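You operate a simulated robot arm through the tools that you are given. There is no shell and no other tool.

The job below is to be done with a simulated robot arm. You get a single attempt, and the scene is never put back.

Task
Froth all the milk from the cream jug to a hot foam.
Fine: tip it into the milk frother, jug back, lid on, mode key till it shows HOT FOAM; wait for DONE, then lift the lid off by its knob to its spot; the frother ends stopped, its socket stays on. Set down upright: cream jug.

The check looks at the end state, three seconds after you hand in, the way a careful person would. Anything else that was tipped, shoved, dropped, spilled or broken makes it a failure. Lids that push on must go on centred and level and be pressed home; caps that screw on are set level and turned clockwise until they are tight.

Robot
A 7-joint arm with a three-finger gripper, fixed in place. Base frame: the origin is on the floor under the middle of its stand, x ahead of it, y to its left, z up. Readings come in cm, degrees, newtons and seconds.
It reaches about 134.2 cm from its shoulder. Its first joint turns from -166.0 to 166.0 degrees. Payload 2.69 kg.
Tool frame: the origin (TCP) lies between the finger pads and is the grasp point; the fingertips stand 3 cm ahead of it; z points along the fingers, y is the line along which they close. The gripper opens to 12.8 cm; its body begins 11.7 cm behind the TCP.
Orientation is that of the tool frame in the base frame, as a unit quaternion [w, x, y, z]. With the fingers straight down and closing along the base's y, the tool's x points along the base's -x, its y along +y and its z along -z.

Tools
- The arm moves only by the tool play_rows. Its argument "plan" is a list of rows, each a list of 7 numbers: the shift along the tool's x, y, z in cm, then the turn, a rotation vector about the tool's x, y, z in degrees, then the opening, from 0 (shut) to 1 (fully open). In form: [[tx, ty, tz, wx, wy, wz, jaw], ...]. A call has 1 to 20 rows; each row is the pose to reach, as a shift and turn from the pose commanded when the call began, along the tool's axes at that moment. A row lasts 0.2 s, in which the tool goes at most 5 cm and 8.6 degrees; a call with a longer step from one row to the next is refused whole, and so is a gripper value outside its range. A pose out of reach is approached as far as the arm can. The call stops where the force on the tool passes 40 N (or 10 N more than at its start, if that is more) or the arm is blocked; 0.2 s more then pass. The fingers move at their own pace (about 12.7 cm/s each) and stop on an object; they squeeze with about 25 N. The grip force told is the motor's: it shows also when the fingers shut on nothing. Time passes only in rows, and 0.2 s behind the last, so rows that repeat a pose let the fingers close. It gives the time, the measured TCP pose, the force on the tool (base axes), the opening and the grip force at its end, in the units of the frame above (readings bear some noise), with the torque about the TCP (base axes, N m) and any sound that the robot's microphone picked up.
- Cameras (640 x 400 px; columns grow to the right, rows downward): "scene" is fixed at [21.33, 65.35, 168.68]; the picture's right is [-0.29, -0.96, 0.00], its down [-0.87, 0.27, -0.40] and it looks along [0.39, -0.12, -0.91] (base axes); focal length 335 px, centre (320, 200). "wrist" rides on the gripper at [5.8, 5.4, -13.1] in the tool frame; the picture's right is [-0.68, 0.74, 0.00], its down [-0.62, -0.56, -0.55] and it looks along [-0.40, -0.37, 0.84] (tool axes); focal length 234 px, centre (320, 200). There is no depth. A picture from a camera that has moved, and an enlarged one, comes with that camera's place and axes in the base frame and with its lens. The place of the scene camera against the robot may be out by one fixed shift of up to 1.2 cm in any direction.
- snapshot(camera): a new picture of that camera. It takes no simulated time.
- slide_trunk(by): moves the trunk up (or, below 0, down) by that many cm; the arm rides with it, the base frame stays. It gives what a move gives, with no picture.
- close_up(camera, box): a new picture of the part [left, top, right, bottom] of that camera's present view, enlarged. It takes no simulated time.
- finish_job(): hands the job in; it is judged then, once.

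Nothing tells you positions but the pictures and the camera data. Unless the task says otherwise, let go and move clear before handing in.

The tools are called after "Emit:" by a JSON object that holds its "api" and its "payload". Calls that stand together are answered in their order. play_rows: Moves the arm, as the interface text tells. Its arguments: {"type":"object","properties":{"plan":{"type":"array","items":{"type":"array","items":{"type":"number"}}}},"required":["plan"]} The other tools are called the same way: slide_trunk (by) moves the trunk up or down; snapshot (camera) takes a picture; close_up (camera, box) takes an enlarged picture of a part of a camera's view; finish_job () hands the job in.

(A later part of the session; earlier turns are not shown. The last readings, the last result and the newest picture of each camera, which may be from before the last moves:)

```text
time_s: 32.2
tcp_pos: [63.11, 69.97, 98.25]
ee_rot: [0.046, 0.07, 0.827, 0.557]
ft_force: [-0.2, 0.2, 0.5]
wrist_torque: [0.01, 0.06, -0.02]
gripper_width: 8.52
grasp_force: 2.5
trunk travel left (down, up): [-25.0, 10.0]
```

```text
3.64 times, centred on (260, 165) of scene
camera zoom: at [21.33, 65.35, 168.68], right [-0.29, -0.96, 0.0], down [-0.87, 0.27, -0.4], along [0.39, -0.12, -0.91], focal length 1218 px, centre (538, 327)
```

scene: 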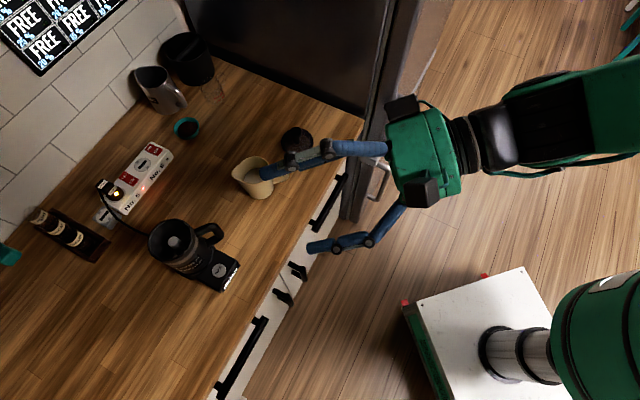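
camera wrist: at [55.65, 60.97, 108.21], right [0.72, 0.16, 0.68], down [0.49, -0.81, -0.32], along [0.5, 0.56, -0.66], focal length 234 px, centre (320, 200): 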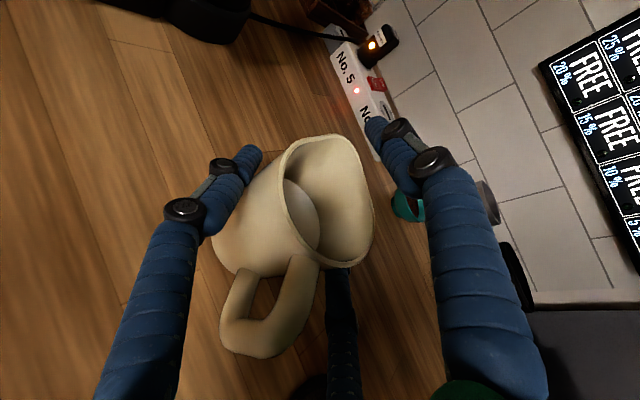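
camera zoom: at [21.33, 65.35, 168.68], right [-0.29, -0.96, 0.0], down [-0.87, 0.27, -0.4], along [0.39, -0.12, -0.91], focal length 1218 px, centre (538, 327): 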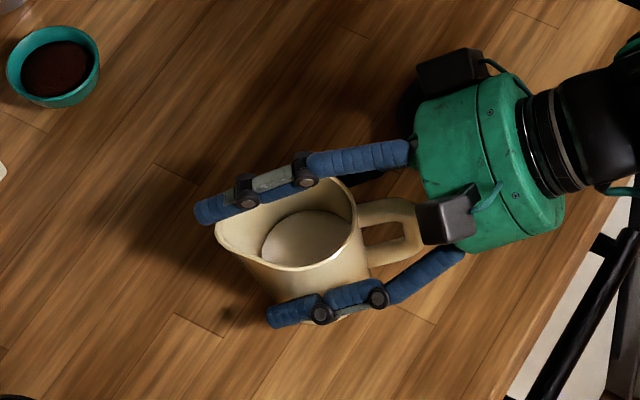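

Contact at about 8.5 cm opening. I'll tighten the squeeze.

Emit:
{"api": "play_rows", "payload": {"plan": [[0, 0, 0, 0, 0, 0, 0.6], [0, 0, 0, 0, 0, 0, 0.55], [0, 0, 0, 0, 0, 0, 0.5], [0, 0, 0, 0, 0, 0, 0.45], [0, 0, 0, 0, 0, 0, 0.45]]}}

Emit:
{"api": "snapshot", "payload": {"camera": "wrist"}}

Emit:
{"api": "close_up", "payload": {"camera": "scene", "box": [200, 110, 320, 220]}}

```text
time_s: 33.4
tcp_pos: [63.19, 69.92, 98.18]
ee_rot: [0.046, 0.07, 0.826, 0.557]
ft_force: [-0.4, -1.5, -1.4]
wrist_torque: [0.04, 0.02, 0.02]
gripper_width: 8.42
grasp_force: 19.8
trunk travel left (down, up): [-25.0, 10.0]
```

```text
taken
camera wrist: at [55.66, 60.96, 108.2], right [0.72, 0.16, 0.68], down [0.49, -0.81, -0.32], along [0.5, 0.56, -0.66], focal length 234 px, centre (320, 200)
```

wrist: 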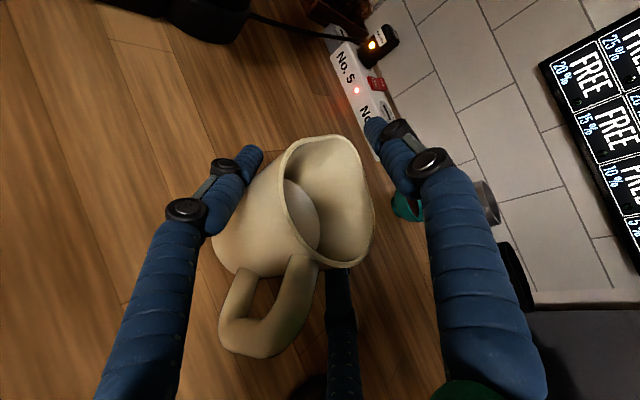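

```text
3.64 times, centred on (260, 165) of scene
camera zoom: at [21.33, 65.35, 168.68], right [-0.29, -0.96, 0.0], down [-0.87, 0.27, -0.4], along [0.39, -0.12, -0.91], focal length 1218 px, centre (538, 327)
```

zoom: 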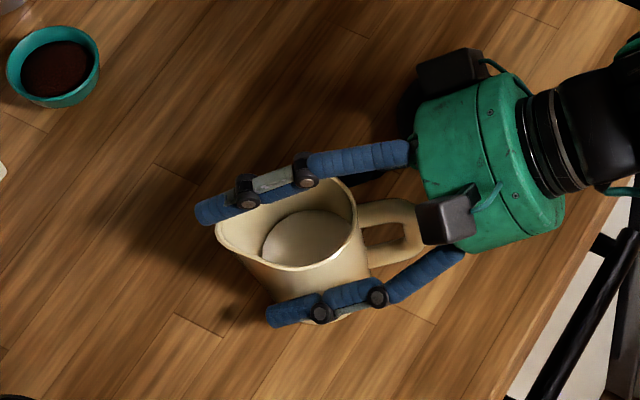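

The grip holds at about 20 N, and the fingers are coupled since the single finger stayed put. I'll squeeze fully and lift straight up a few centimetres to check that the jug hangs steady.

Emit:
{"api": "play_rows", "payload": {"plan": [[0, 0, 0, 0, 0, 0, 0.3], [0, 0, 0, 0, 0, 0, 0.15], [0, 0, 0, 0, 0, 0, 0.15], [0, 0.28, -0.11, 0, 0, 0, 0.15], [0, 0.74, -0.3, 0, 0, 0, 0.15], [0, 1.3, -0.53, 0, 0, 0, 0.15], [0, 1.85, -0.75, 0, 0, 0, 0.15], [0, 2.41, -0.98, 0, 0, 0, 0.15], [0, 2.78, -1.13, 0, 0, 0, 0.15], [0, 2.78, -1.13, 0, 0, 0, 0.15]]}}

Emit:
{"api": "snapshot", "payload": {"camera": "wrist"}}

Emit:
{"api": "close_up", "payload": {"camera": "scene", "box": [200, 110, 320, 220]}}

```text
time_s: 35.6
tcp_pos: [63.06, 69.95, 101.2]
ee_rot: [0.045, 0.071, 0.827, 0.556]
ft_force: [0.1, -0.6, -2.3]
wrist_torque: [0.05, -0.01, 0.04]
gripper_width: 8.37
grasp_force: 24.8
trunk travel left (down, up): [-25.0, 10.0]
```

```text
taken
camera wrist: at [55.67, 60.93, 111.21], right [0.72, 0.16, 0.68], down [0.49, -0.81, -0.32], along [0.5, 0.56, -0.66], focal length 234 px, centre (320, 200)
```

wrist: 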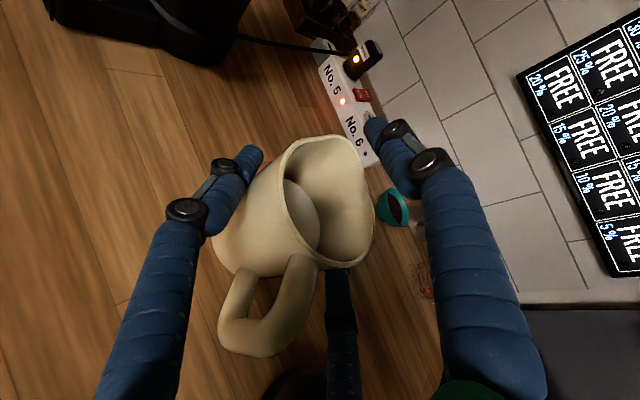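

```text
3.64 times, centred on (260, 165) of scene
camera zoom: at [21.33, 65.35, 168.68], right [-0.29, -0.96, 0.0], down [-0.87, 0.27, -0.4], along [0.39, -0.12, -0.91], focal length 1218 px, centre (538, 327)
```

zoom: 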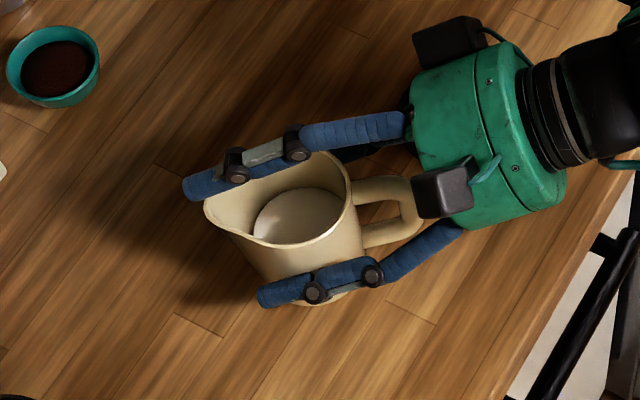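

The jug is lifted and steady in the grip, hanging level. I'll continue straight up to clear the frother.

Emit:
{"api": "play_rows", "payload": {"plan": [[0, 0.46, -0.19, 0, 0, 0, 0.15], [0, 1.39, -0.57, 0, 0, 0, 0.15], [0, 2.78, -1.13, 0, 0, 0, 0.15], [0, 4.4, -1.79, 0, 0, 0, 0.15], [0, 6.02, -2.45, 0, 0, 0, 0.15], [0, 7.64, -3.11, 0, 0, 0, 0.15], [0, 9.26, -3.77, 0, 0, 0, 0.15], [0, 10.88, -4.43, 0, 0, 0, 0.15], [0, 12.5, -5.09, 0, 0, 0, 0.15], [0, 14.13, -5.75, 0, 0, 0, 0.15], [0, 15.75, -6.41, 0, 0, 0, 0.15], [0, 17.37, -7.07, 0, 0, 0, 0.15], [0, 18.76, -7.64, 0, 0, 0, 0.15], [0, 19.92, -8.11, 0, 0, 0, 0.15], [0, 20.84, -8.49, 0, 0, 0, 0.15], [0, 21.12, -8.6, 0, 0, 0, 0.15]]}}

Emit:
{"api": "snapshot", "payload": {"camera": "wrist"}}

Emit:
{"api": "snapshot", "payload": {"camera": "scene"}}

```text
time_s: 39.0
tcp_pos: [63.18, 70.07, 124.01]
ee_rot: [0.046, 0.07, 0.827, 0.557]
ft_force: [-0.6, 0.2, -1.9]
wrist_torque: [0.05, 0.0, -0.01]
gripper_width: 8.36
grasp_force: 24.9
trunk travel left (down, up): [-25.0, 10.0]
```

```text
taken
camera wrist: at [55.72, 60.92, 134.02], right [0.72, 0.16, 0.68], down [0.49, -0.81, -0.32], along [0.5, 0.56, -0.66], focal length 234 px, centre (320, 200)
```

wrist: 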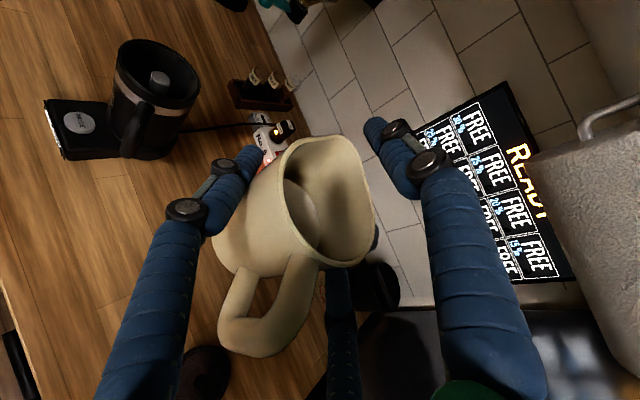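

```text
taken
```

scene: 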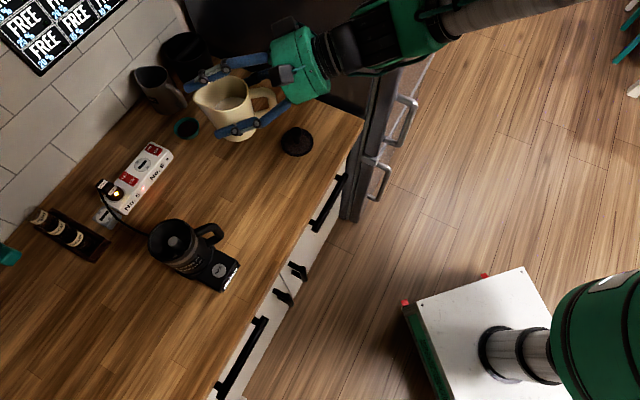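

The jug is high and steady. Now I'll carry it over toward the frother while yawing to the pouring direction, slowly to avoid slosh.

Emit:
{"api": "play_rows", "payload": {"plan": [[0.26, 0.07, 0.27, 0, 1.39, -0.56, 0.15], [0.78, 0.2, 0.81, -0.01, 4.16, -1.69, 0.15], [1.56, 0.4, 1.61, -0.01, 8.32, -3.38, 0.15], [2.47, 0.63, 2.55, -0.02, 13.17, -5.36, 0.15], [3.38, 0.87, 3.49, -0.03, 18.02, -7.33, 0.15], [4.29, 1.1, 4.43, -0.04, 22.87, -9.31, 0.15], [5.2, 1.34, 5.37, -0.05, 27.72, -11.28, 0.15], [6.11, 1.57, 6.31, -0.06, 32.57, -13.25, 0.15], [7.03, 1.8, 7.25, -0.06, 37.42, -15.23, 0.15], [7.94, 2.04, 8.19, -0.07, 42.27, -17.2, 0.15], [8.85, 2.27, 9.13, -0.08, 47.12, -19.18, 0.15], [9.76, 2.51, 10.07, -0.09, 51.98, -21.15, 0.15], [10.67, 2.74, 11.01, -0.1, 56.83, -23.12, 0.15], [11.58, 2.97, 11.95, -0.11, 61.68, -25.1, 0.15], [12.23, 3.14, 12.62, -0.11, 65.14, -26.51, 0.15], [12.75, 3.27, 13.16, -0.12, 67.91, -27.64, 0.15], [13.01, 3.34, 13.43, -0.12, 69.3, -28.2, 0.15], [13.01, 3.34, 13.43, -0.12, 69.3, -28.2, 0.15]]}}

Emit:
{"api": "snapshot", "payload": {"camera": "wrist"}}

Emit:
{"api": "snapshot", "payload": {"camera": "scene"}}

```text
time_s: 42.8
tcp_pos: [52.65, 85.67, 122.04]
ee_rot: [-0.302, -0.447, 0.697, 0.472]
ft_force: [-0.7, 0.2, -2.1]
wrist_torque: [0.0, 0.04, 0.04]
gripper_width: 8.4
grasp_force: 24.7
trunk travel left (down, up): [-25.0, 10.0]
```

```text
taken
camera wrist: at [59.37, 76.06, 132.03], right [0.03, 0.73, 0.68], down [0.91, 0.26, -0.32], along [-0.41, 0.63, -0.66], focal length 234 px, centre (320, 200)
```

wrist: 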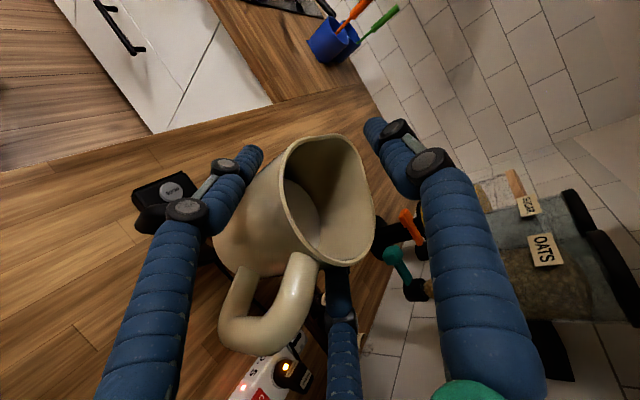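

```text
taken
```

scene: 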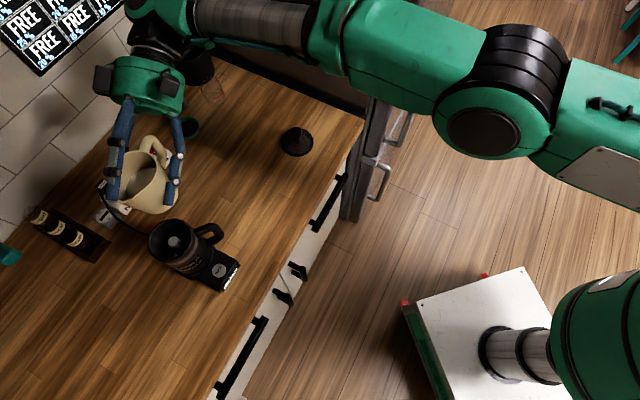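

The jug hangs beside the frother with the spout pointing across it. I'll zoom in to check the spout tip against the frother opening.

Emit:
{"api": "close_up", "payload": {"camera": "scene", "box": [80, 130, 260, 300]}}

Emit:
{"api": "close_up", "payload": {"camera": "wrist", "box": [200, 120, 400, 340]}}

```text
2.35 times, centred on (170, 215) of scene
camera zoom: at [21.33, 65.35, 168.68], right [-0.29, -0.96, 0.0], down [-0.87, 0.27, -0.4], along [0.39, -0.12, -0.91], focal length 788 px, centre (673, 165)
```

zoom: 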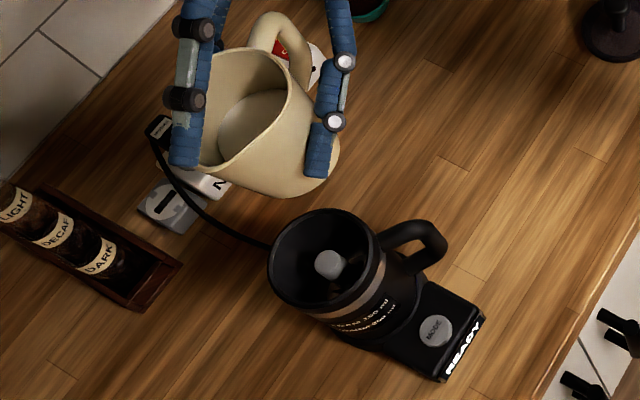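

```text
1.82 times, centred on (300, 230) of wrist
camera zoom: at [59.37, 76.06, 132.03], right [0.03, 0.73, 0.68], down [0.91, 0.26, -0.32], along [-0.41, 0.63, -0.66], focal length 426 px, centre (356, 146)
```

zoom: 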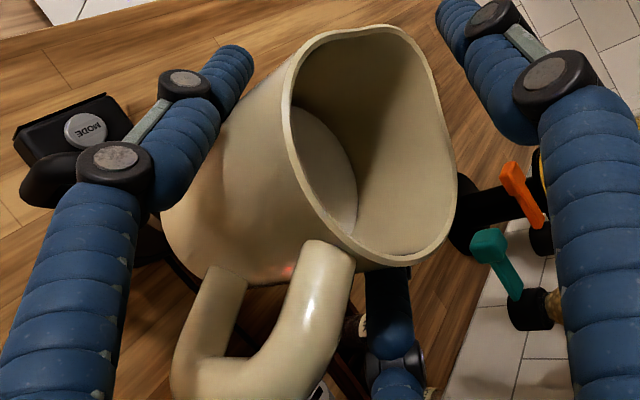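

The spout tip is right over the frother's opening. I'll tilt to 32° while lowering, keeping the spout tip over the centre (no flow should start yet).

Emit:
{"api": "play_rows", "payload": {"plan": [[0, -0.86, 0.22, 4, 0, 0, 0.15], [0, -1.7, 0.45, 8, 0, 0, 0.15], [0, -2.55, 0.71, 12, 0, 0, 0.15], [0, -3.4, 0.98, 16, 0, 0, 0.15], [0, -4.25, 1.29, 20, 0, 0, 0.15], [0, -4.89, 1.53, 24, 0, 0, 0.15], [0, -5.53, 1.79, 28, 0, 0, 0.15], [0, -5.98, 2.0, 32, 0, 0, 0.15], [0, -5.98, 2.0, 32, 0, 0, 0.15]]}}

Emit:
{"api": "close_up", "payload": {"camera": "scene", "box": [80, 130, 260, 300]}}

Emit:
{"api": "snapshot", "payload": {"camera": "wrist"}}

```text
time_s: 44.8
tcp_pos: [53.0, 85.53, 115.78]
ee_rot: [-0.166, -0.512, 0.801, 0.261]
ft_force: [0.4, -0.4, -3.1]
wrist_torque: [0.01, 0.05, 0.03]
gripper_width: 8.38
grasp_force: 24.7
trunk travel left (down, up): [-25.0, 10.0]
```

```text
2.35 times, centred on (170, 215) of scene
camera zoom: at [21.33, 65.35, 168.68], right [-0.29, -0.96, 0.0], down [-0.87, 0.27, -0.4], along [0.39, -0.12, -0.91], focal length 788 px, centre (673, 165)
```

zoom: 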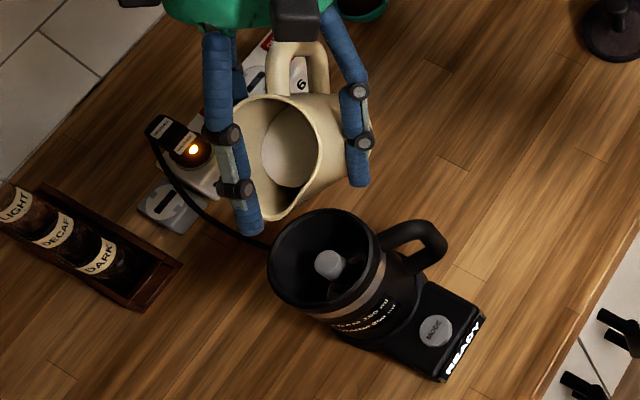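

```text
taken
camera wrist: at [53.53, 78.75, 129.55], right [-0.26, 0.86, 0.43], down [0.97, 0.23, 0.11], along [-0.01, 0.45, -0.89], focal length 234 px, centre (320, 200)
```

wrist: 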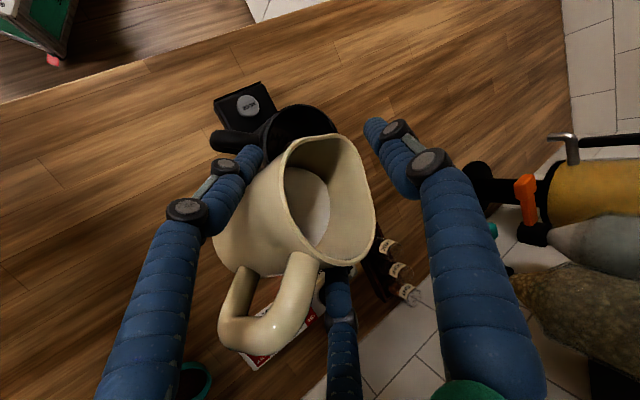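

The spout tip sits over the opening about 9 cm above it, just before flow. I'll continue tilting slowly to pour.

Emit:
{"api": "play_rows", "payload": {"plan": [[0, -0.13, 0.24, 3, 0, 0, 0.15], [0, -0.26, 0.49, 6, 0, 0, 0.15], [0, -0.31, 0.66, 9, 0, 0, 0.15], [0, -0.31, 0.77, 12, 0, 0, 0.15], [0, -0.31, 0.77, 12, 0, 0, 0.15], [0, -0.29, 0.88, 15, 0, 0, 0.15], [0, -0.29, 0.88, 15, 0, 0, 0.15], [0, -0.21, 0.92, 18, 0, 0, 0.15], [0, -0.21, 0.92, 18, 0, 0, 0.15]]}}

Emit:
{"api": "close_up", "payload": {"camera": "scene", "box": [80, 130, 260, 300]}}

Emit:
{"api": "close_up", "payload": {"camera": "wrist", "box": [200, 60, 400, 340]}}

```text
time_s: 46.8
tcp_pos: [52.59, 85.68, 114.85]
ee_rot: [-0.084, -0.533, 0.831, 0.133]
ft_force: [-0.9, -0.8, -1.2]
wrist_torque: [0.0, 0.04, -0.02]
gripper_width: 8.35
grasp_force: 24.8
trunk travel left (down, up): [-25.0, 10.0]
```

```text
2.35 times, centred on (170, 215) of scene
camera zoom: at [21.33, 65.35, 168.68], right [-0.29, -0.96, 0.0], down [-0.87, 0.27, -0.4], along [0.39, -0.12, -0.91], focal length 788 px, centre (673, 165)
```

zoom: 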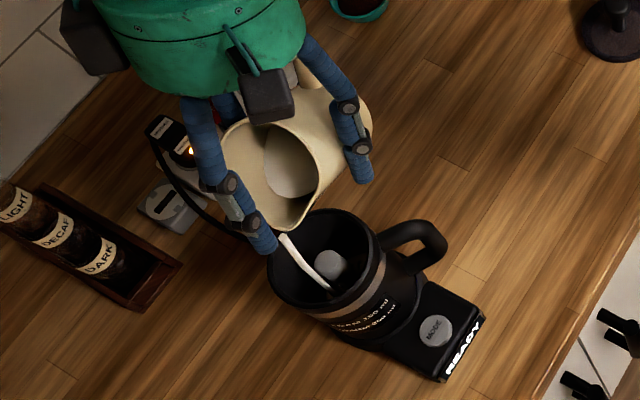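

```text
1.43 times, centred on (300, 200) of wrist
camera zoom: at [49.14, 80.79, 129.13], right [-0.35, 0.91, 0.23], down [0.9, 0.26, 0.35], along [0.25, 0.33, -0.91], focal length 334 px, centre (349, 200)
```

zoom: 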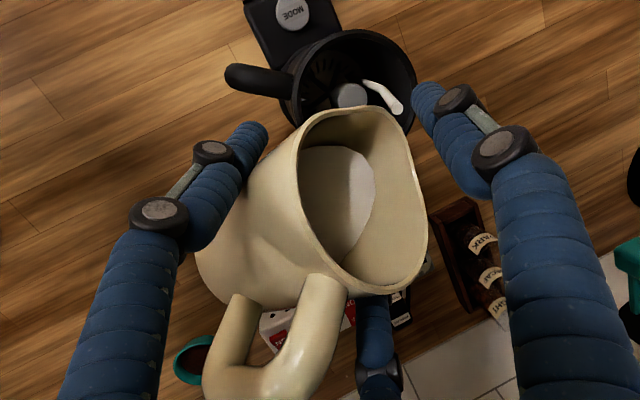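

Milk is streaming into the frother opening as intended, landing slightly forward of centre. I'll shift back half a centimetre and keep tilting slowly.

Emit:
{"api": "play_rows", "payload": {"plan": [[0, -0.02, -0.05, 2, 0, 0, 0.15], [0, -0.02, -0.05, 2, 0, 0, 0.15], [0, -0.03, -0.09, 4, 0, 0, 0.15], [0, -0.03, -0.09, 4, 0, 0, 0.15], [0, -0.06, -0.08, 6, 0, 0, 0.15], [0, -0.06, -0.08, 6, 0, 0, 0.15], [0, -0.07, -0.12, 8, 0, 0, 0.15], [0, -0.07, -0.12, 8, 0, 0, 0.15], [0, -0.08, -0.15, 10, 0, 0, 0.15], [0, -0.08, -0.15, 10, 0, 0, 0.15]]}}

Emit:
{"api": "close_up", "payload": {"camera": "scene", "box": [80, 130, 260, 300]}}

Emit:
{"api": "close_up", "payload": {"camera": "wrist", "box": [200, 60, 400, 340]}}

```text
time_s: 49.0
tcp_pos: [52.76, 85.59, 115.06]
ee_rot: [-0.037, -0.537, 0.84, 0.06]
ft_force: [-0.2, 0.0, -2.7]
wrist_torque: [0.03, 0.06, -0.02]
gripper_width: 8.35
grasp_force: 25.2
trunk travel left (down, up): [-25.0, 10.0]
```

```text
2.35 times, centred on (170, 215) of scene
camera zoom: at [21.33, 65.35, 168.68], right [-0.29, -0.96, 0.0], down [-0.87, 0.27, -0.4], along [0.39, -0.12, -0.91], focal length 788 px, centre (673, 165)
```

zoom: 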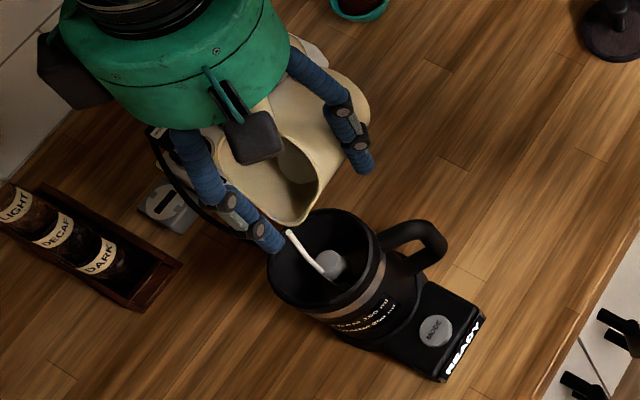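

```text
1.43 times, centred on (300, 200) of wrist
camera zoom: at [47.09, 81.73, 128.86], right [-0.38, 0.92, 0.1], down [0.84, 0.29, 0.46], along [0.4, 0.26, -0.88], focal length 334 px, centre (349, 200)
```

zoom: 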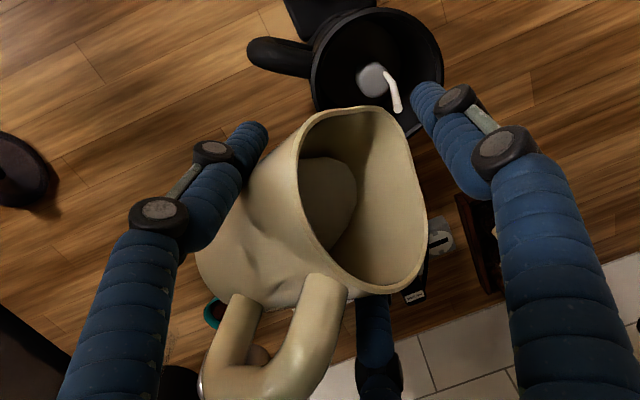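

The stream lands inside, near the centre. Continuing the slow tilt.

Emit:
{"api": "play_rows", "payload": {"plan": [[0, 0.1, -0.06, 2, 0, 0, 0.15], [0, 0.1, -0.06, 2, 0, 0, 0.15], [0, 0.2, -0.12, 4, 0, 0, 0.15], [0, 0.2, -0.12, 4, 0, 0, 0.15], [0, 0.31, -0.17, 6, 0, 0, 0.15], [0, 0.31, -0.17, 6, 0, 0, 0.15], [0, 0.41, -0.18, 8, 0, 0, 0.15], [0, 0.41, -0.18, 8, 0, 0, 0.15], [0, 0.52, -0.17, 10, 0, 0, 0.15], [0, 0.52, -0.17, 10, 0, 0, 0.15], [0, 0.64, -0.21, 12, 0, 0, 0.15], [0, 0.64, -0.21, 12, 0, 0, 0.15], [0, 0.76, -0.25, 14, 0, 0, 0.15], [0, 0.76, -0.25, 14, 0, 0, 0.15], [0, 0.88, -0.28, 16, 0, 0, 0.15], [0, 0.88, -0.28, 16, 0, 0, 0.15], [0, 1.01, -0.31, 18, 0, 0, 0.15], [0, 1.01, -0.31, 18, 0, 0, 0.15], [0, 1.14, -0.33, 20, 0, 0, 0.15], [0, 1.14, -0.33, 20, 0, 0, 0.15]]}}

Emit:
{"api": "close_up", "payload": {"camera": "scene", "box": [80, 130, 260, 300]}}

Emit:
{"api": "close_up", "payload": {"camera": "wrist", "box": [200, 60, 400, 340]}}

```text
time_s: 53.2
tcp_pos: [51.82, 86.09, 115.57]
ee_rot: [0.057, -0.536, 0.838, -0.087]
ft_force: [-0.3, -0.2, -2.2]
wrist_torque: [0.0, 0.06, 0.0]
gripper_width: 8.36
grasp_force: 24.8
trunk travel left (down, up): [-25.0, 10.0]
```

```text
2.35 times, centred on (170, 215) of scene
camera zoom: at [21.33, 65.35, 168.68], right [-0.29, -0.96, 0.0], down [-0.87, 0.27, -0.4], along [0.39, -0.12, -0.91], focal length 788 px, centre (673, 165)
```

zoom: 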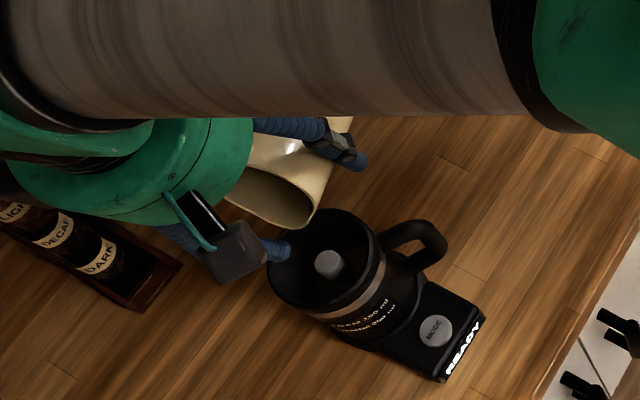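

```text
1.43 times, centred on (300, 200) of wrist
camera zoom: at [41.99, 84.06, 127.31], right [-0.37, 0.92, -0.15], down [0.66, 0.37, 0.65], along [0.66, 0.14, -0.74], focal length 334 px, centre (349, 200)
```

zoom: 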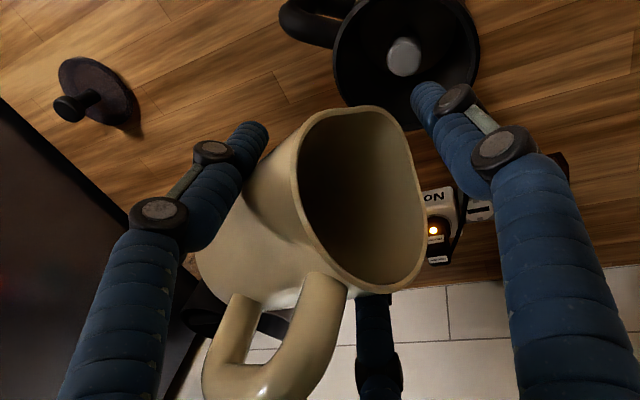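

The stream has stopped and the jug interior looks empty. I'll tilt further to about 116° to drain the last drops, keeping the lip over the opening.

Emit:
{"api": "play_rows", "payload": {"plan": [[0, 0.23, -0.17, 4, 0, 0, 0.15], [0, 0.23, -0.17, 4, 0, 0, 0.15], [0, 0.47, -0.33, 8, 0, 0, 0.15], [0, 0.47, -0.33, 8, 0, 0, 0.15], [0, 0.73, -0.46, 12, 0, 0, 0.15], [0, 0.73, -0.46, 12, 0, 0, 0.15], [0, 0.99, -0.58, 16, 0, 0, 0.15], [0, 0.99, -0.58, 16, 0, 0, 0.15], [0, 1.27, -0.69, 20, 0, 0, 0.15], [0, 1.27, -0.69, 20, 0, 0, 0.15], [0, 1.55, -0.82, 24, 0, 0, 0.15], [0, 1.55, -0.82, 24, 0, 0, 0.15], [0, 1.84, -0.93, 28, 0, 0, 0.15], [0, 1.84, -0.93, 28, 0, 0, 0.15], [0, 2.13, -1.02, 32, 0, 0, 0.15], [0, 2.13, -1.02, 32, 0, 0, 0.15], [0, 2.44, -1.09, 36, 0, 0, 0.15], [0, 2.44, -1.09, 36, 0, 0, 0.15], [0, 2.44, -1.09, 36, 0, 0, 0.15], [0, 2.44, -1.09, 36, 0, 0, 0.15]]}}

Emit:
{"api": "snapshot", "payload": {"camera": "scene"}}

Emit:
{"api": "snapshot", "payload": {"camera": "wrist"}}

```text
time_s: 57.4
tcp_pos: [49.57, 87.27, 116.01]
ee_rot: [0.22, -0.492, 0.77, -0.342]
ft_force: [1.0, 0.1, -2.0]
wrist_torque: [-0.01, 0.02, 0.01]
gripper_width: 8.34
grasp_force: 24.7
trunk travel left (down, up): [-25.0, 10.0]
```

```text
taken
```

scene: 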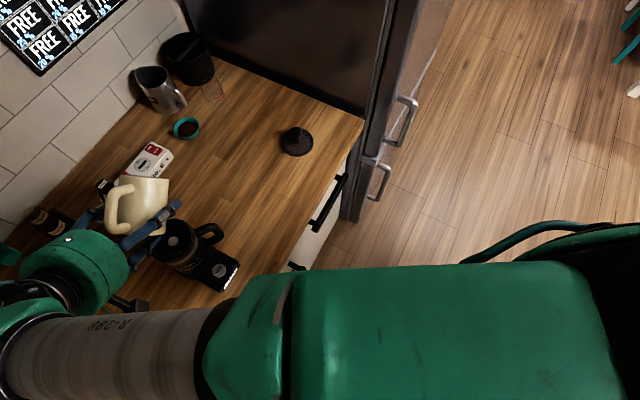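

```text
taken
camera wrist: at [34.82, 87.39, 120.95], right [-0.17, 0.82, -0.55], down [0.23, 0.57, 0.79], along [0.96, 0.0, -0.29], focal length 234 px, centre (320, 200)
```

wrist: 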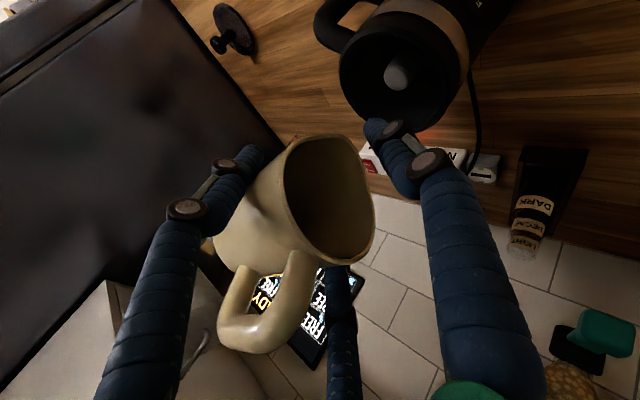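

The jug is tipped past horizontal over the frother. I'll zoom in to check that the jug is empty and there's no spill.

Emit:
{"api": "close_up", "payload": {"camera": "wrist", "box": [200, 0, 480, 270]}}

Emit:
{"api": "close_up", "payload": {"camera": "scene", "box": [90, 160, 260, 300]}}

```text
1.48 times, centred on (340, 135) of wrist
camera zoom: at [34.82, 87.39, 120.95], right [-0.17, 0.82, -0.55], down [0.23, 0.57, 0.79], along [0.96, 0.0, -0.29], focal length 347 px, centre (290, 296)
```

zoom: 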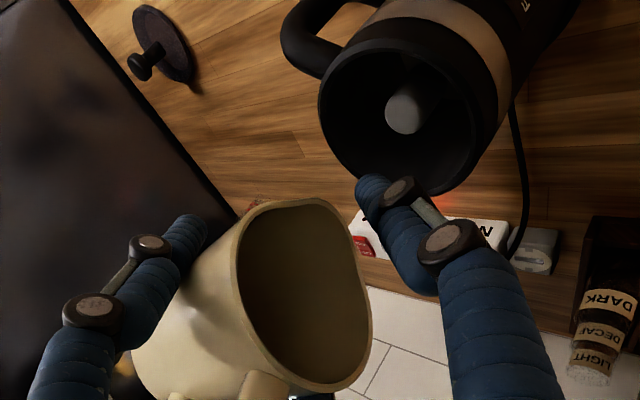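

```text
2.86 times, centred on (175, 230) of scene
camera zoom: at [21.33, 65.35, 168.68], right [-0.29, -0.96, 0.0], down [-0.87, 0.27, -0.4], along [0.39, -0.12, -0.91], focal length 957 px, centre (734, 114)
```

zoom: 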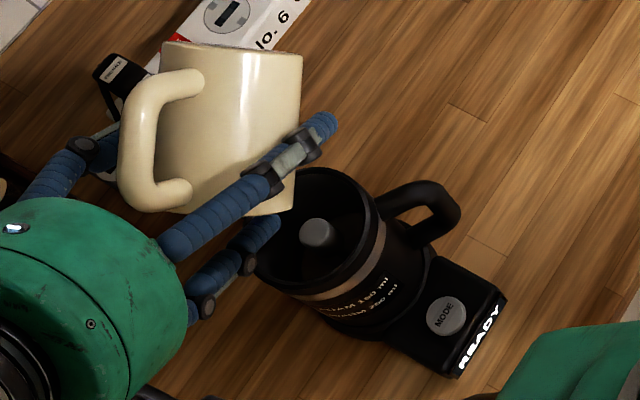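

The jug looks empty and the counter is clean. I'll hold briefly for drips, then tilt back upright along the reverse path.

Emit:
{"api": "play_rows", "payload": {"plan": [[0, 0, 0, 0, 0, 0, 0.15], [0, 0, 0, 0, 0, 0, 0.15], [0, 0, 0, 0, 0, 0, 0.15], [0, 0, 0, 0, 0, 0, 0.15], [0, 0, 0, 0, 0, 0, 0.15], [0, 0, 0, 0, 0, 0, 0.15], [0, 0, 0, 0, 0, 0, 0.15], [0, 0, 0, 0, 0, 0, 0.15]]}}

Emit:
{"api": "play_rows", "payload": {"plan": [[0, -0.54, 0.35, -8, 0, 0, 0.15], [0, -1.0, 0.74, -16, 0, 0, 0.15], [0, -1.46, 1.11, -24, 0, 0, 0.15], [0, -1.84, 1.51, -32, 0, 0, 0.15], [0, -2.21, 1.86, -40, 0, 0, 0.15], [0, -2.56, 2.13, -48, 0, 0, 0.15], [0, -2.99, 2.27, -56, 0, 0, 0.15], [0, -3.4, 2.32, -64, 0, 0, 0.15], [0, -3.88, 2.21, -72, 0, 0, 0.15], [0, -4.5, 1.86, -80, 0, 0, 0.15], [0, -5.22, 1.31, -88, 0, 0, 0.15], [0, -5.88, 0.7, -96, 0, 0, 0.15], [0, -6.63, -0.11, -104, 0, 0, 0.15], [0, -7.11, -0.77, -112, 0, 0, 0.15], [0, -7.17, -1.0, -116, 0, 0, 0.15], [0, -7.17, -1.0, -116, 0, 0, 0.15]]}}

Emit:
{"api": "snapshot", "payload": {"camera": "wrist"}}

Emit:
{"api": "close_up", "payload": {"camera": "scene", "box": [80, 130, 260, 300]}}

```text
time_s: 59.2
tcp_pos: [49.32, 87.21, 116.0]
ee_rot: [0.219, -0.492, 0.771, -0.341]
ft_force: [-0.1, 0.0, -3.3]
wrist_torque: [0.04, 0.03, -0.01]
gripper_width: 8.35
grasp_force: 25.4
trunk travel left (down, up): [-25.0, 10.0]
```

```text
time_s: 62.6
tcp_pos: [53.04, 85.46, 122.1]
ee_rot: [-0.301, -0.448, 0.697, 0.472]
ft_force: [0.6, -0.7, -2.0]
wrist_torque: [0.0, 0.01, -0.03]
gripper_width: 8.33
grasp_force: 25.2
trunk travel left (down, up): [-25.0, 10.0]
```

```text
taken
camera wrist: at [59.83, 75.78, 132.06], right [0.03, 0.73, 0.69], down [0.91, 0.26, -0.32], along [-0.41, 0.64, -0.65], focal length 234 px, centre (320, 200)
```

wrist: 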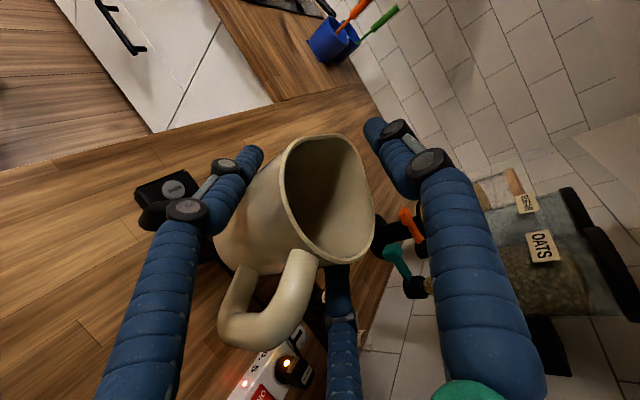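

```text
2.35 times, centred on (170, 215) of scene
camera zoom: at [21.33, 65.35, 168.68], right [-0.29, -0.96, 0.0], down [-0.87, 0.27, -0.4], along [0.39, -0.12, -0.91], focal length 788 px, centre (673, 165)
```

zoom: 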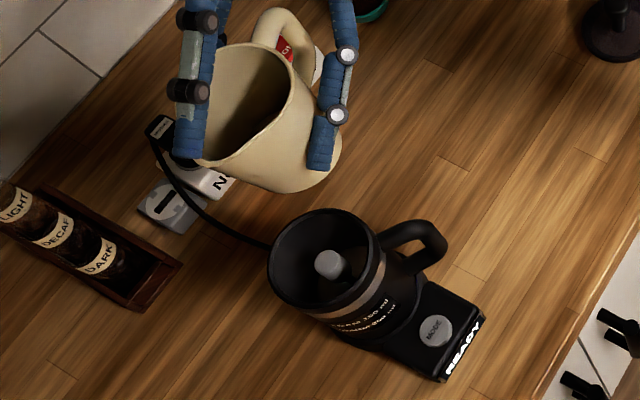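

The jug is empty and upright. I'll carry it back, reversing the yaw and translation.

Emit:
{"api": "play_rows", "payload": {"plan": [[0.3, -0.12, -0.46, 0, -2.08, 0.83, 0.15], [0.89, -0.35, -1.37, 0.01, -6.25, 2.5, 0.15], [1.58, -0.63, -2.44, 0.01, -11.1, 4.45, 0.15], [2.37, -0.94, -3.66, 0.02, -16.66, 6.67, 0.15], [3.16, -1.26, -4.87, 0.02, -22.21, 8.9, 0.15], [3.95, -1.57, -6.09, 0.03, -27.76, 11.12, 0.15], [4.74, -1.89, -7.31, 0.03, -33.31, 13.34, 0.15], [5.53, -2.2, -8.53, 0.04, -38.86, 15.57, 0.15], [6.32, -2.52, -9.75, 0.04, -44.42, 17.79, 0.15], [7.11, -2.83, -10.97, 0.05, -49.97, 20.02, 0.15], [7.9, -3.14, -12.18, 0.06, -55.52, 22.24, 0.15], [8.69, -3.46, -13.4, 0.06, -61.07, 24.46, 0.15], [9.38, -3.73, -14.47, 0.07, -65.93, 26.41, 0.15], [9.77, -3.89, -15.08, 0.07, -68.71, 27.52, 0.15], [9.87, -3.93, -15.23, 0.07, -69.4, 27.8, 0.15], [9.87, -3.93, -15.23, 0.07, -69.4, 27.8, 0.15]]}}

Emit:
{"api": "play_rows", "payload": {"plan": [[0, 0, 0, 0, 0, 0, 0.15], [0, 0, 0, 0, 0, 0, 0.15]]}}

Emit:
{"api": "snapshot", "payload": {"camera": "wrist"}}

Emit:
{"api": "snapshot", "payload": {"camera": "scene"}}

```text
time_s: 66.0
tcp_pos: [63.14, 70.0, 124.18]
ee_rot: [0.048, 0.068, 0.826, 0.558]
ft_force: [0.3, -0.1, -2.9]
wrist_torque: [0.03, 0.0, -0.02]
gripper_width: 8.32
grasp_force: 25.3
trunk travel left (down, up): [-25.0, 10.0]
```

```text
time_s: 66.6
tcp_pos: [63.28, 70.03, 124.14]
ee_rot: [0.047, 0.068, 0.825, 0.559]
ft_force: [-0.4, -0.4, -2.7]
wrist_torque: [0.05, -0.03, 0.0]
gripper_width: 8.31
grasp_force: 25.3
trunk travel left (down, up): [-25.0, 10.0]
```

```text
taken
camera wrist: at [55.62, 60.86, 134.05], right [0.71, 0.16, 0.68], down [0.49, -0.81, -0.32], along [0.51, 0.56, -0.65], focal length 234 px, centre (320, 200)
```

wrist: 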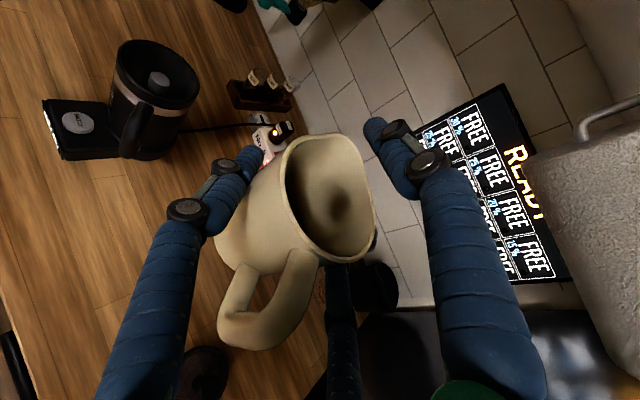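

```text
taken
```

scene: 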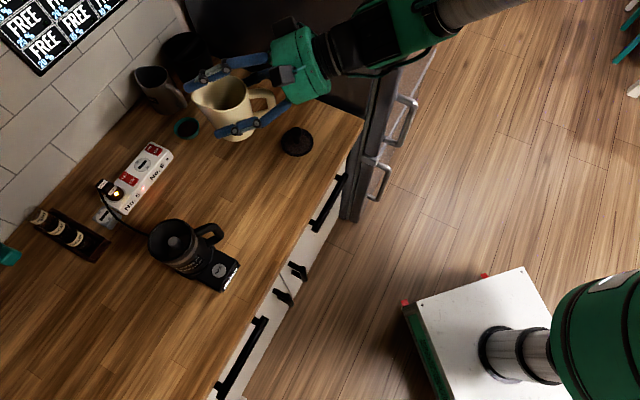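

Back above the jug's original place. I'll lower it straight down, slowing near the counter.

Emit:
{"api": "play_rows", "payload": {"plan": [[0, -0.93, 0.37, 0, 0, 0, 0.15], [0, -2.79, 1.12, 0, 0, 0, 0.15], [0, -5.11, 2.05, 0, 0, 0, 0.15], [0, -7.43, 2.98, 0, 0, 0, 0.15], [0, -9.75, 3.9, 0, 0, 0, 0.15], [0, -12.07, 4.83, 0, 0, 0, 0.15], [0, -14.39, 5.76, 0, 0, 0, 0.15], [0, -16.71, 6.69, 0, 0, 0, 0.15], [0, -18.57, 7.44, 0, 0, 0, 0.15], [0, -20.24, 8.1, 0, 0, 0, 0.15], [0, -21.54, 8.63, 0, 0, 0, 0.15], [0, -22.47, 9.0, 0, 0, 0, 0.15], [0, -23.12, 9.26, 0, 0, 0, 0.15], [0, -23.4, 9.37, 0, 0, 0, 0.15], [0, -23.4, 9.37, 0, 0, 0, 0.15]]}}

Emit:
{"api": "close_up", "payload": {"camera": "scene", "box": [200, 110, 320, 220]}}

Emit:
{"api": "snapshot", "payload": {"camera": "wrist"}}

```text
time_s: 69.8
tcp_pos: [63.16, 69.97, 98.93]
ee_rot: [0.046, 0.068, 0.826, 0.558]
ft_force: [-0.2, -0.7, -1.4]
wrist_torque: [0.05, -0.01, 0.0]
gripper_width: 8.32
grasp_force: 25.0
trunk travel left (down, up): [-25.0, 10.0]
```

```text
3.64 times, centred on (260, 165) of scene
camera zoom: at [21.33, 65.35, 168.68], right [-0.29, -0.96, 0.0], down [-0.87, 0.27, -0.4], along [0.39, -0.12, -0.91], focal length 1218 px, centre (538, 327)
```

zoom: 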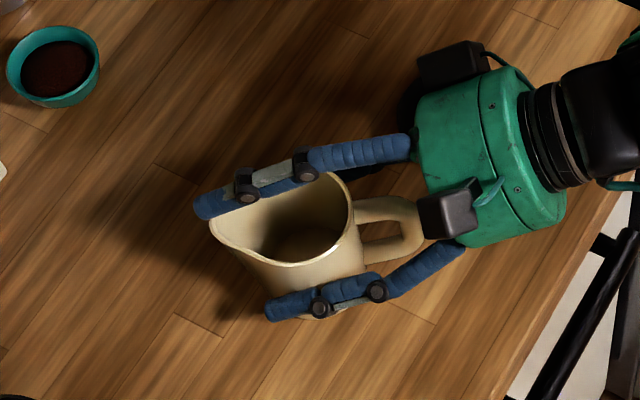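

```text
taken
camera wrist: at [55.64, 60.84, 108.84], right [0.71, 0.16, 0.68], down [0.49, -0.81, -0.32], along [0.51, 0.56, -0.65], focal length 234 px, centre (320, 200)
```

wrist: 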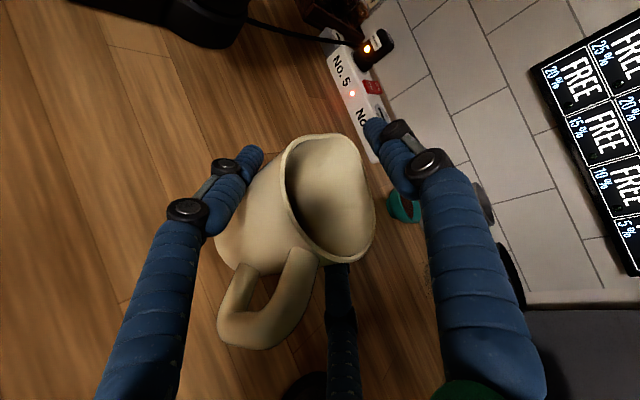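

About 0.7 cm remain to the counter. I'll lower in tiny steps and watch for contact force.

Emit:
{"api": "play_rows", "payload": {"plan": [[0, -0.14, 0.06, 0, 0, 0, 0.15], [0, -0.28, 0.11, 0, 0, 0, 0.15], [0, -0.42, 0.17, 0, 0, 0, 0.15], [0, -0.54, 0.21, 0, 0, 0, 0.15], [0, -0.54, 0.21, 0, 0, 0, 0.15]]}}

Emit:
{"api": "close_up", "payload": {"camera": "wrist", "box": [180, 110, 400, 370]}}

```text
time_s: 71.0
tcp_pos: [63.2, 69.93, 98.28]
ee_rot: [0.046, 0.068, 0.825, 0.559]
ft_force: [-0.2, 0.4, -3.0]
wrist_torque: [0.06, 0.01, 0.01]
gripper_width: 8.31
grasp_force: 23.9
trunk travel left (down, up): [-25.0, 10.0]
```

```text
1.54 times, centred on (290, 240) of wrist
camera zoom: at [55.65, 60.87, 108.27], right [0.71, 0.16, 0.68], down [0.49, -0.81, -0.32], along [0.51, 0.56, -0.65], focal length 360 px, centre (366, 138)
```

zoom: 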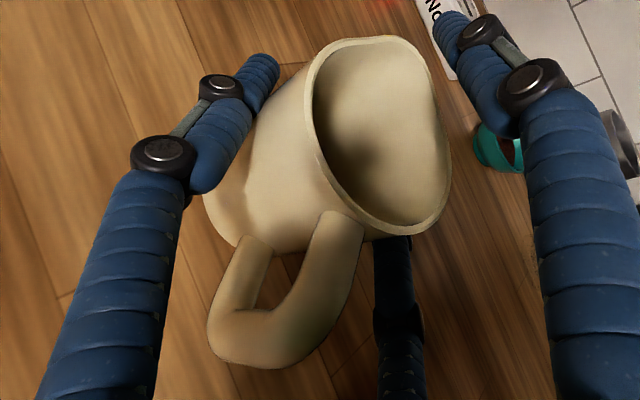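

No clear contact yet. I'll keep lowering in 1 mm steps.

Emit:
{"api": "play_rows", "payload": {"plan": [[0, -0.09, 0.04, 0, 0, 0, 0.15], [0, -0.14, 0.06, 0, 0, 0, 0.15], [0, -0.14, 0.06, 0, 0, 0, 0.15]]}}

Emit:
{"api": "play_rows", "payload": {"plan": [[0, -0.09, 0.04, 0, 0, 0, 0.15], [0, -0.14, 0.06, 0, 0, 0, 0.15], [0, -0.14, 0.06, 0, 0, 0, 0.15]]}}

Emit:
{"api": "close_up", "payload": {"camera": "wrist", "box": [180, 110, 400, 370]}}

```text
time_s: 71.8
tcp_pos: [63.13, 70.06, 98.19]
ee_rot: [0.048, 0.068, 0.825, 0.559]
ft_force: [1.8, 0.0, 0.0]
wrist_torque: [0.0, 0.06, 0.02]
gripper_width: 8.29
grasp_force: 24.8
trunk travel left (down, up): [-25.0, 10.0]
```

```text
time_s: 72.6
tcp_pos: [63.2, 69.84, 98.33]
ee_rot: [0.048, 0.068, 0.825, 0.559]
ft_force: [-0.2, -0.7, 11.3]
wrist_torque: [-0.22, 0.5, 0.04]
gripper_width: 8.3
grasp_force: 24.1
trunk travel left (down, up): [-25.0, 10.0]
```

```text
1.54 times, centred on (290, 240) of wrist
camera zoom: at [55.66, 60.85, 108.12], right [0.71, 0.16, 0.69], down [0.49, -0.81, -0.32], along [0.51, 0.56, -0.65], focal length 360 px, centre (366, 138)
```

zoom: 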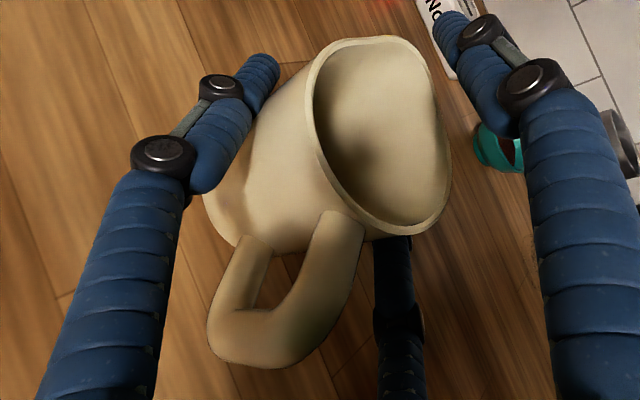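

The jug has touched down, first on its left bottom edge, so it's very slightly rolled in the grip. I'll relax the grip gradually so it settles flat.

Emit:
{"api": "play_rows", "payload": {"plan": [[0, 0, 0, 0, 0, 0, 0.4], [0, 0, 0, 0, 0, 0, 0.52], [0, 0, 0, 0, 0, 0, 0.58], [0, 0, 0, 0, 0, 0, 0.61], [0, 0, 0, 0, 0, 0, 0.63], [0, 0, 0, 0, 0, 0, 0.64], [0, 0, 0, 0, 0, 0, 0.65]]}}

Emit:
{"api": "close_up", "payload": {"camera": "wrist", "box": [180, 110, 400, 370]}}

Emit:
{"api": "close_up", "payload": {"camera": "scene", "box": [200, 110, 320, 220]}}

```text
time_s: 74.2
tcp_pos: [63.24, 69.94, 97.92]
ee_rot: [0.047, 0.068, 0.826, 0.558]
ft_force: [-0.2, 1.0, 0.2]
wrist_torque: [0.03, 0.04, 0.03]
gripper_width: 8.39
grasp_force: 0.5
trunk travel left (down, up): [-25.0, 10.0]
```

```text
1.54 times, centred on (290, 240) of wrist
camera zoom: at [55.61, 60.85, 107.93], right [0.71, 0.16, 0.68], down [0.49, -0.81, -0.32], along [0.5, 0.56, -0.65], focal length 360 px, centre (366, 138)
```

zoom: 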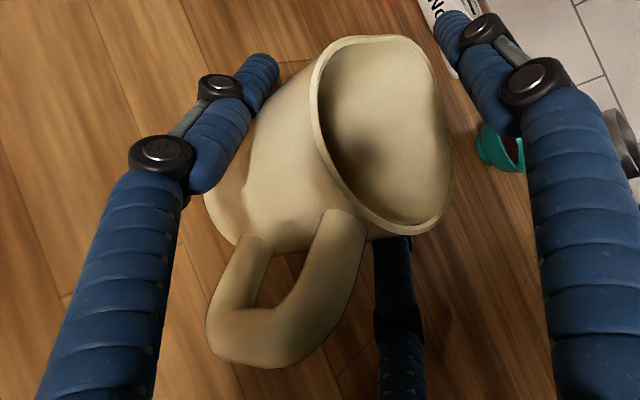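

```text
3.64 times, centred on (260, 165) of scene
camera zoom: at [21.33, 65.35, 168.68], right [-0.29, -0.96, 0.0], down [-0.87, 0.27, -0.4], along [0.39, -0.12, -0.91], focal length 1218 px, centre (538, 327)
```

zoom: 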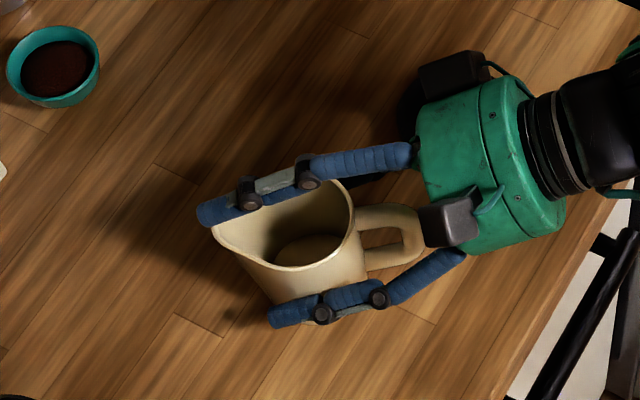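

The jug has settled with almost no grip force. I'll open the fingers fully and back straight out.

Emit:
{"api": "play_rows", "payload": {"plan": [[0, 0, 0, 0, 0, 0, 0.7], [0, 0, 0, 0, 0, 0, 0.78], [0, 0, 0, 0, 0, 0, 0.9], [0, 0, 0, 0, 0, 0, 1], [0, 0, 0, 0, 0, 0, 1], [0, 0, -1.0, 0, 0, 0, 1], [0, 0, -2.5, 0, 0, 0, 1], [0, 0, -4.5, 0, 0, 0, 1], [0, 0, -6.5, 0, 0, 0, 1], [0, 0, -8.5, 0, 0, 0, 1], [0, 0, -10.5, 0, 0, 0, 1], [0, 0, -12.5, 0, 0, 0, 1], [0, 0, -14.0, 0, 0, 0, 1]]}}

Emit:
{"api": "close_up", "payload": {"camera": "scene", "box": [200, 110, 340, 220]}}

Emit:
{"api": "snapshot", "payload": {"camera": "wrist"}}

```text
time_s: 77.0
tcp_pos: [61.06, 57.07, 103.19]
ee_rot: [0.047, 0.068, 0.825, 0.559]
ft_force: [-0.2, -0.9, -0.7]
wrist_torque: [0.0, 0.01, 0.02]
gripper_width: 12.77
grasp_force: 0.1
trunk travel left (down, up): [-25.0, 10.0]
```

```text
3.64 times, centred on (270, 165) of scene
camera zoom: at [21.33, 65.35, 168.68], right [-0.29, -0.96, 0.0], down [-0.87, 0.27, -0.4], along [0.39, -0.12, -0.91], focal length 1218 px, centre (502, 327)
```

zoom: 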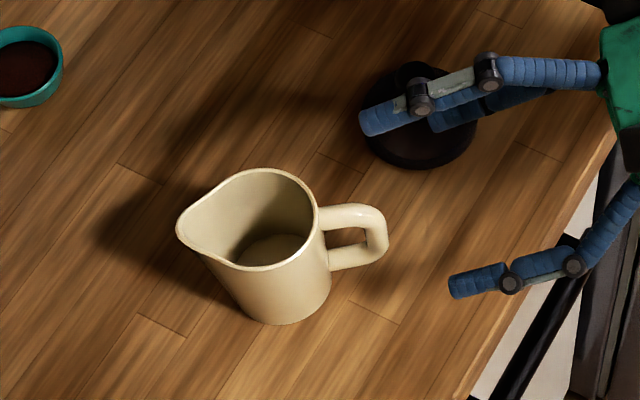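

```text
taken
camera wrist: at [53.51, 47.99, 113.09], right [0.71, 0.16, 0.68], down [0.49, -0.81, -0.32], along [0.51, 0.56, -0.65], focal length 234 px, centre (320, 200)
```

wrist: 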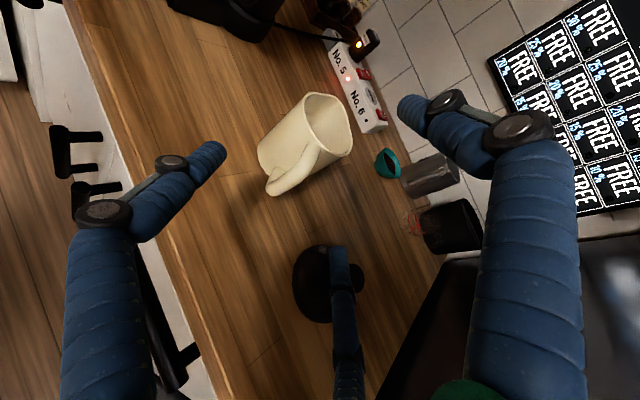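

The jug stands upright, empty, in its original place. Now I'll rise and turn the hand straight down above the lid's knob.

Emit:
{"api": "play_rows", "payload": {"plan": [[0, 2.32, -0.93, 0, 0, 0, 1], [0, 4.64, -1.86, 0, 0, 0, 1], [0, 6.97, -2.79, 0, 0, 0, 1], [0, 9.29, -3.72, 0, 0, 0, 1], [0, 11.61, -4.65, 0, 0, 0, 1], [0, 13.93, -5.58, 0, 0, 0, 1]]}}

Emit:
{"api": "play_rows", "payload": {"plan": [[-1.28, 0.02, 0.06, 7.58, 0, 0, 1], [-2.57, 0.05, 0.13, 15.16, 0, 0, 1], [-3.85, 0.07, 0.19, 22.73, 0, 0, 0.9], [-5.14, 0.09, 0.26, 30.31, 0, 0, 0.8], [-6.42, 0.12, 0.32, 37.89, 0, 0, 0.7], [-7.71, 0.14, 0.39, 45.47, 0, 0, 0.6], [-8.99, 0.16, 0.45, 53.04, 0, 0, 0.6], [-10.28, 0.19, 0.52, 60.62, 0, 0, 0.6], [-11.56, 0.21, 0.58, 68.2, 0, 0, 0.6], [-11.56, 0.21, 0.58, 68.2, 0, 0, 0.6]]}}

Emit:
{"api": "snapshot", "payload": {"camera": "wrist"}}

Emit:
{"api": "snapshot", "payload": {"camera": "scene"}}

```text
time_s: 78.4
tcp_pos: [60.89, 57.09, 118.38]
ee_rot: [0.048, 0.069, 0.825, 0.558]
ft_force: [-0.5, 0.6, -0.5]
wrist_torque: [-0.01, -0.01, 0.02]
gripper_width: 12.79
grasp_force: 0.1
trunk travel left (down, up): [-25.0, 10.0]
```

```text
time_s: 80.6
tcp_pos: [72.62, 55.91, 118.24]
ee_rot: [0.0, 0.082, 0.997, -0.001]
ft_force: [0.0, 0.5, -0.3]
wrist_torque: [-0.06, 0.03, -0.01]
gripper_width: 7.69
grasp_force: 0.0
trunk travel left (down, up): [-25.0, 10.0]
```

```text
taken
camera wrist: at [67.6, 62.15, 131.39], right [0.79, 0.61, 0.0], down [0.51, -0.66, 0.55], along [0.34, -0.43, -0.83], focal length 234 px, centre (320, 200)
```

wrist: 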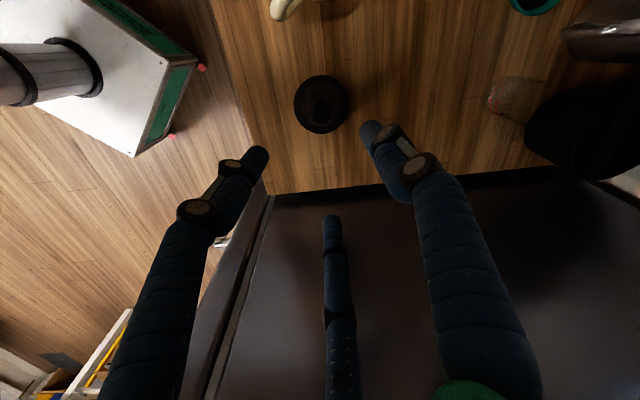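

```text
taken
```

scene: 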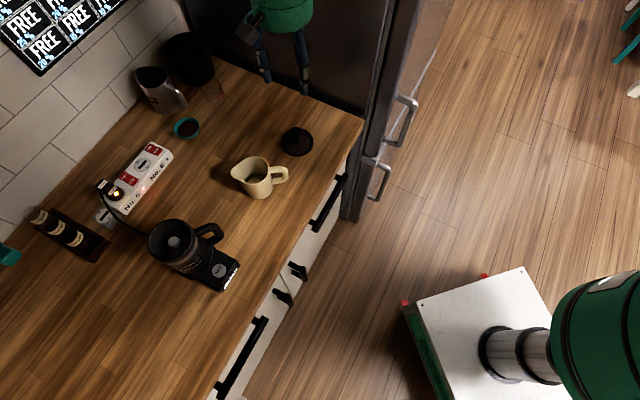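

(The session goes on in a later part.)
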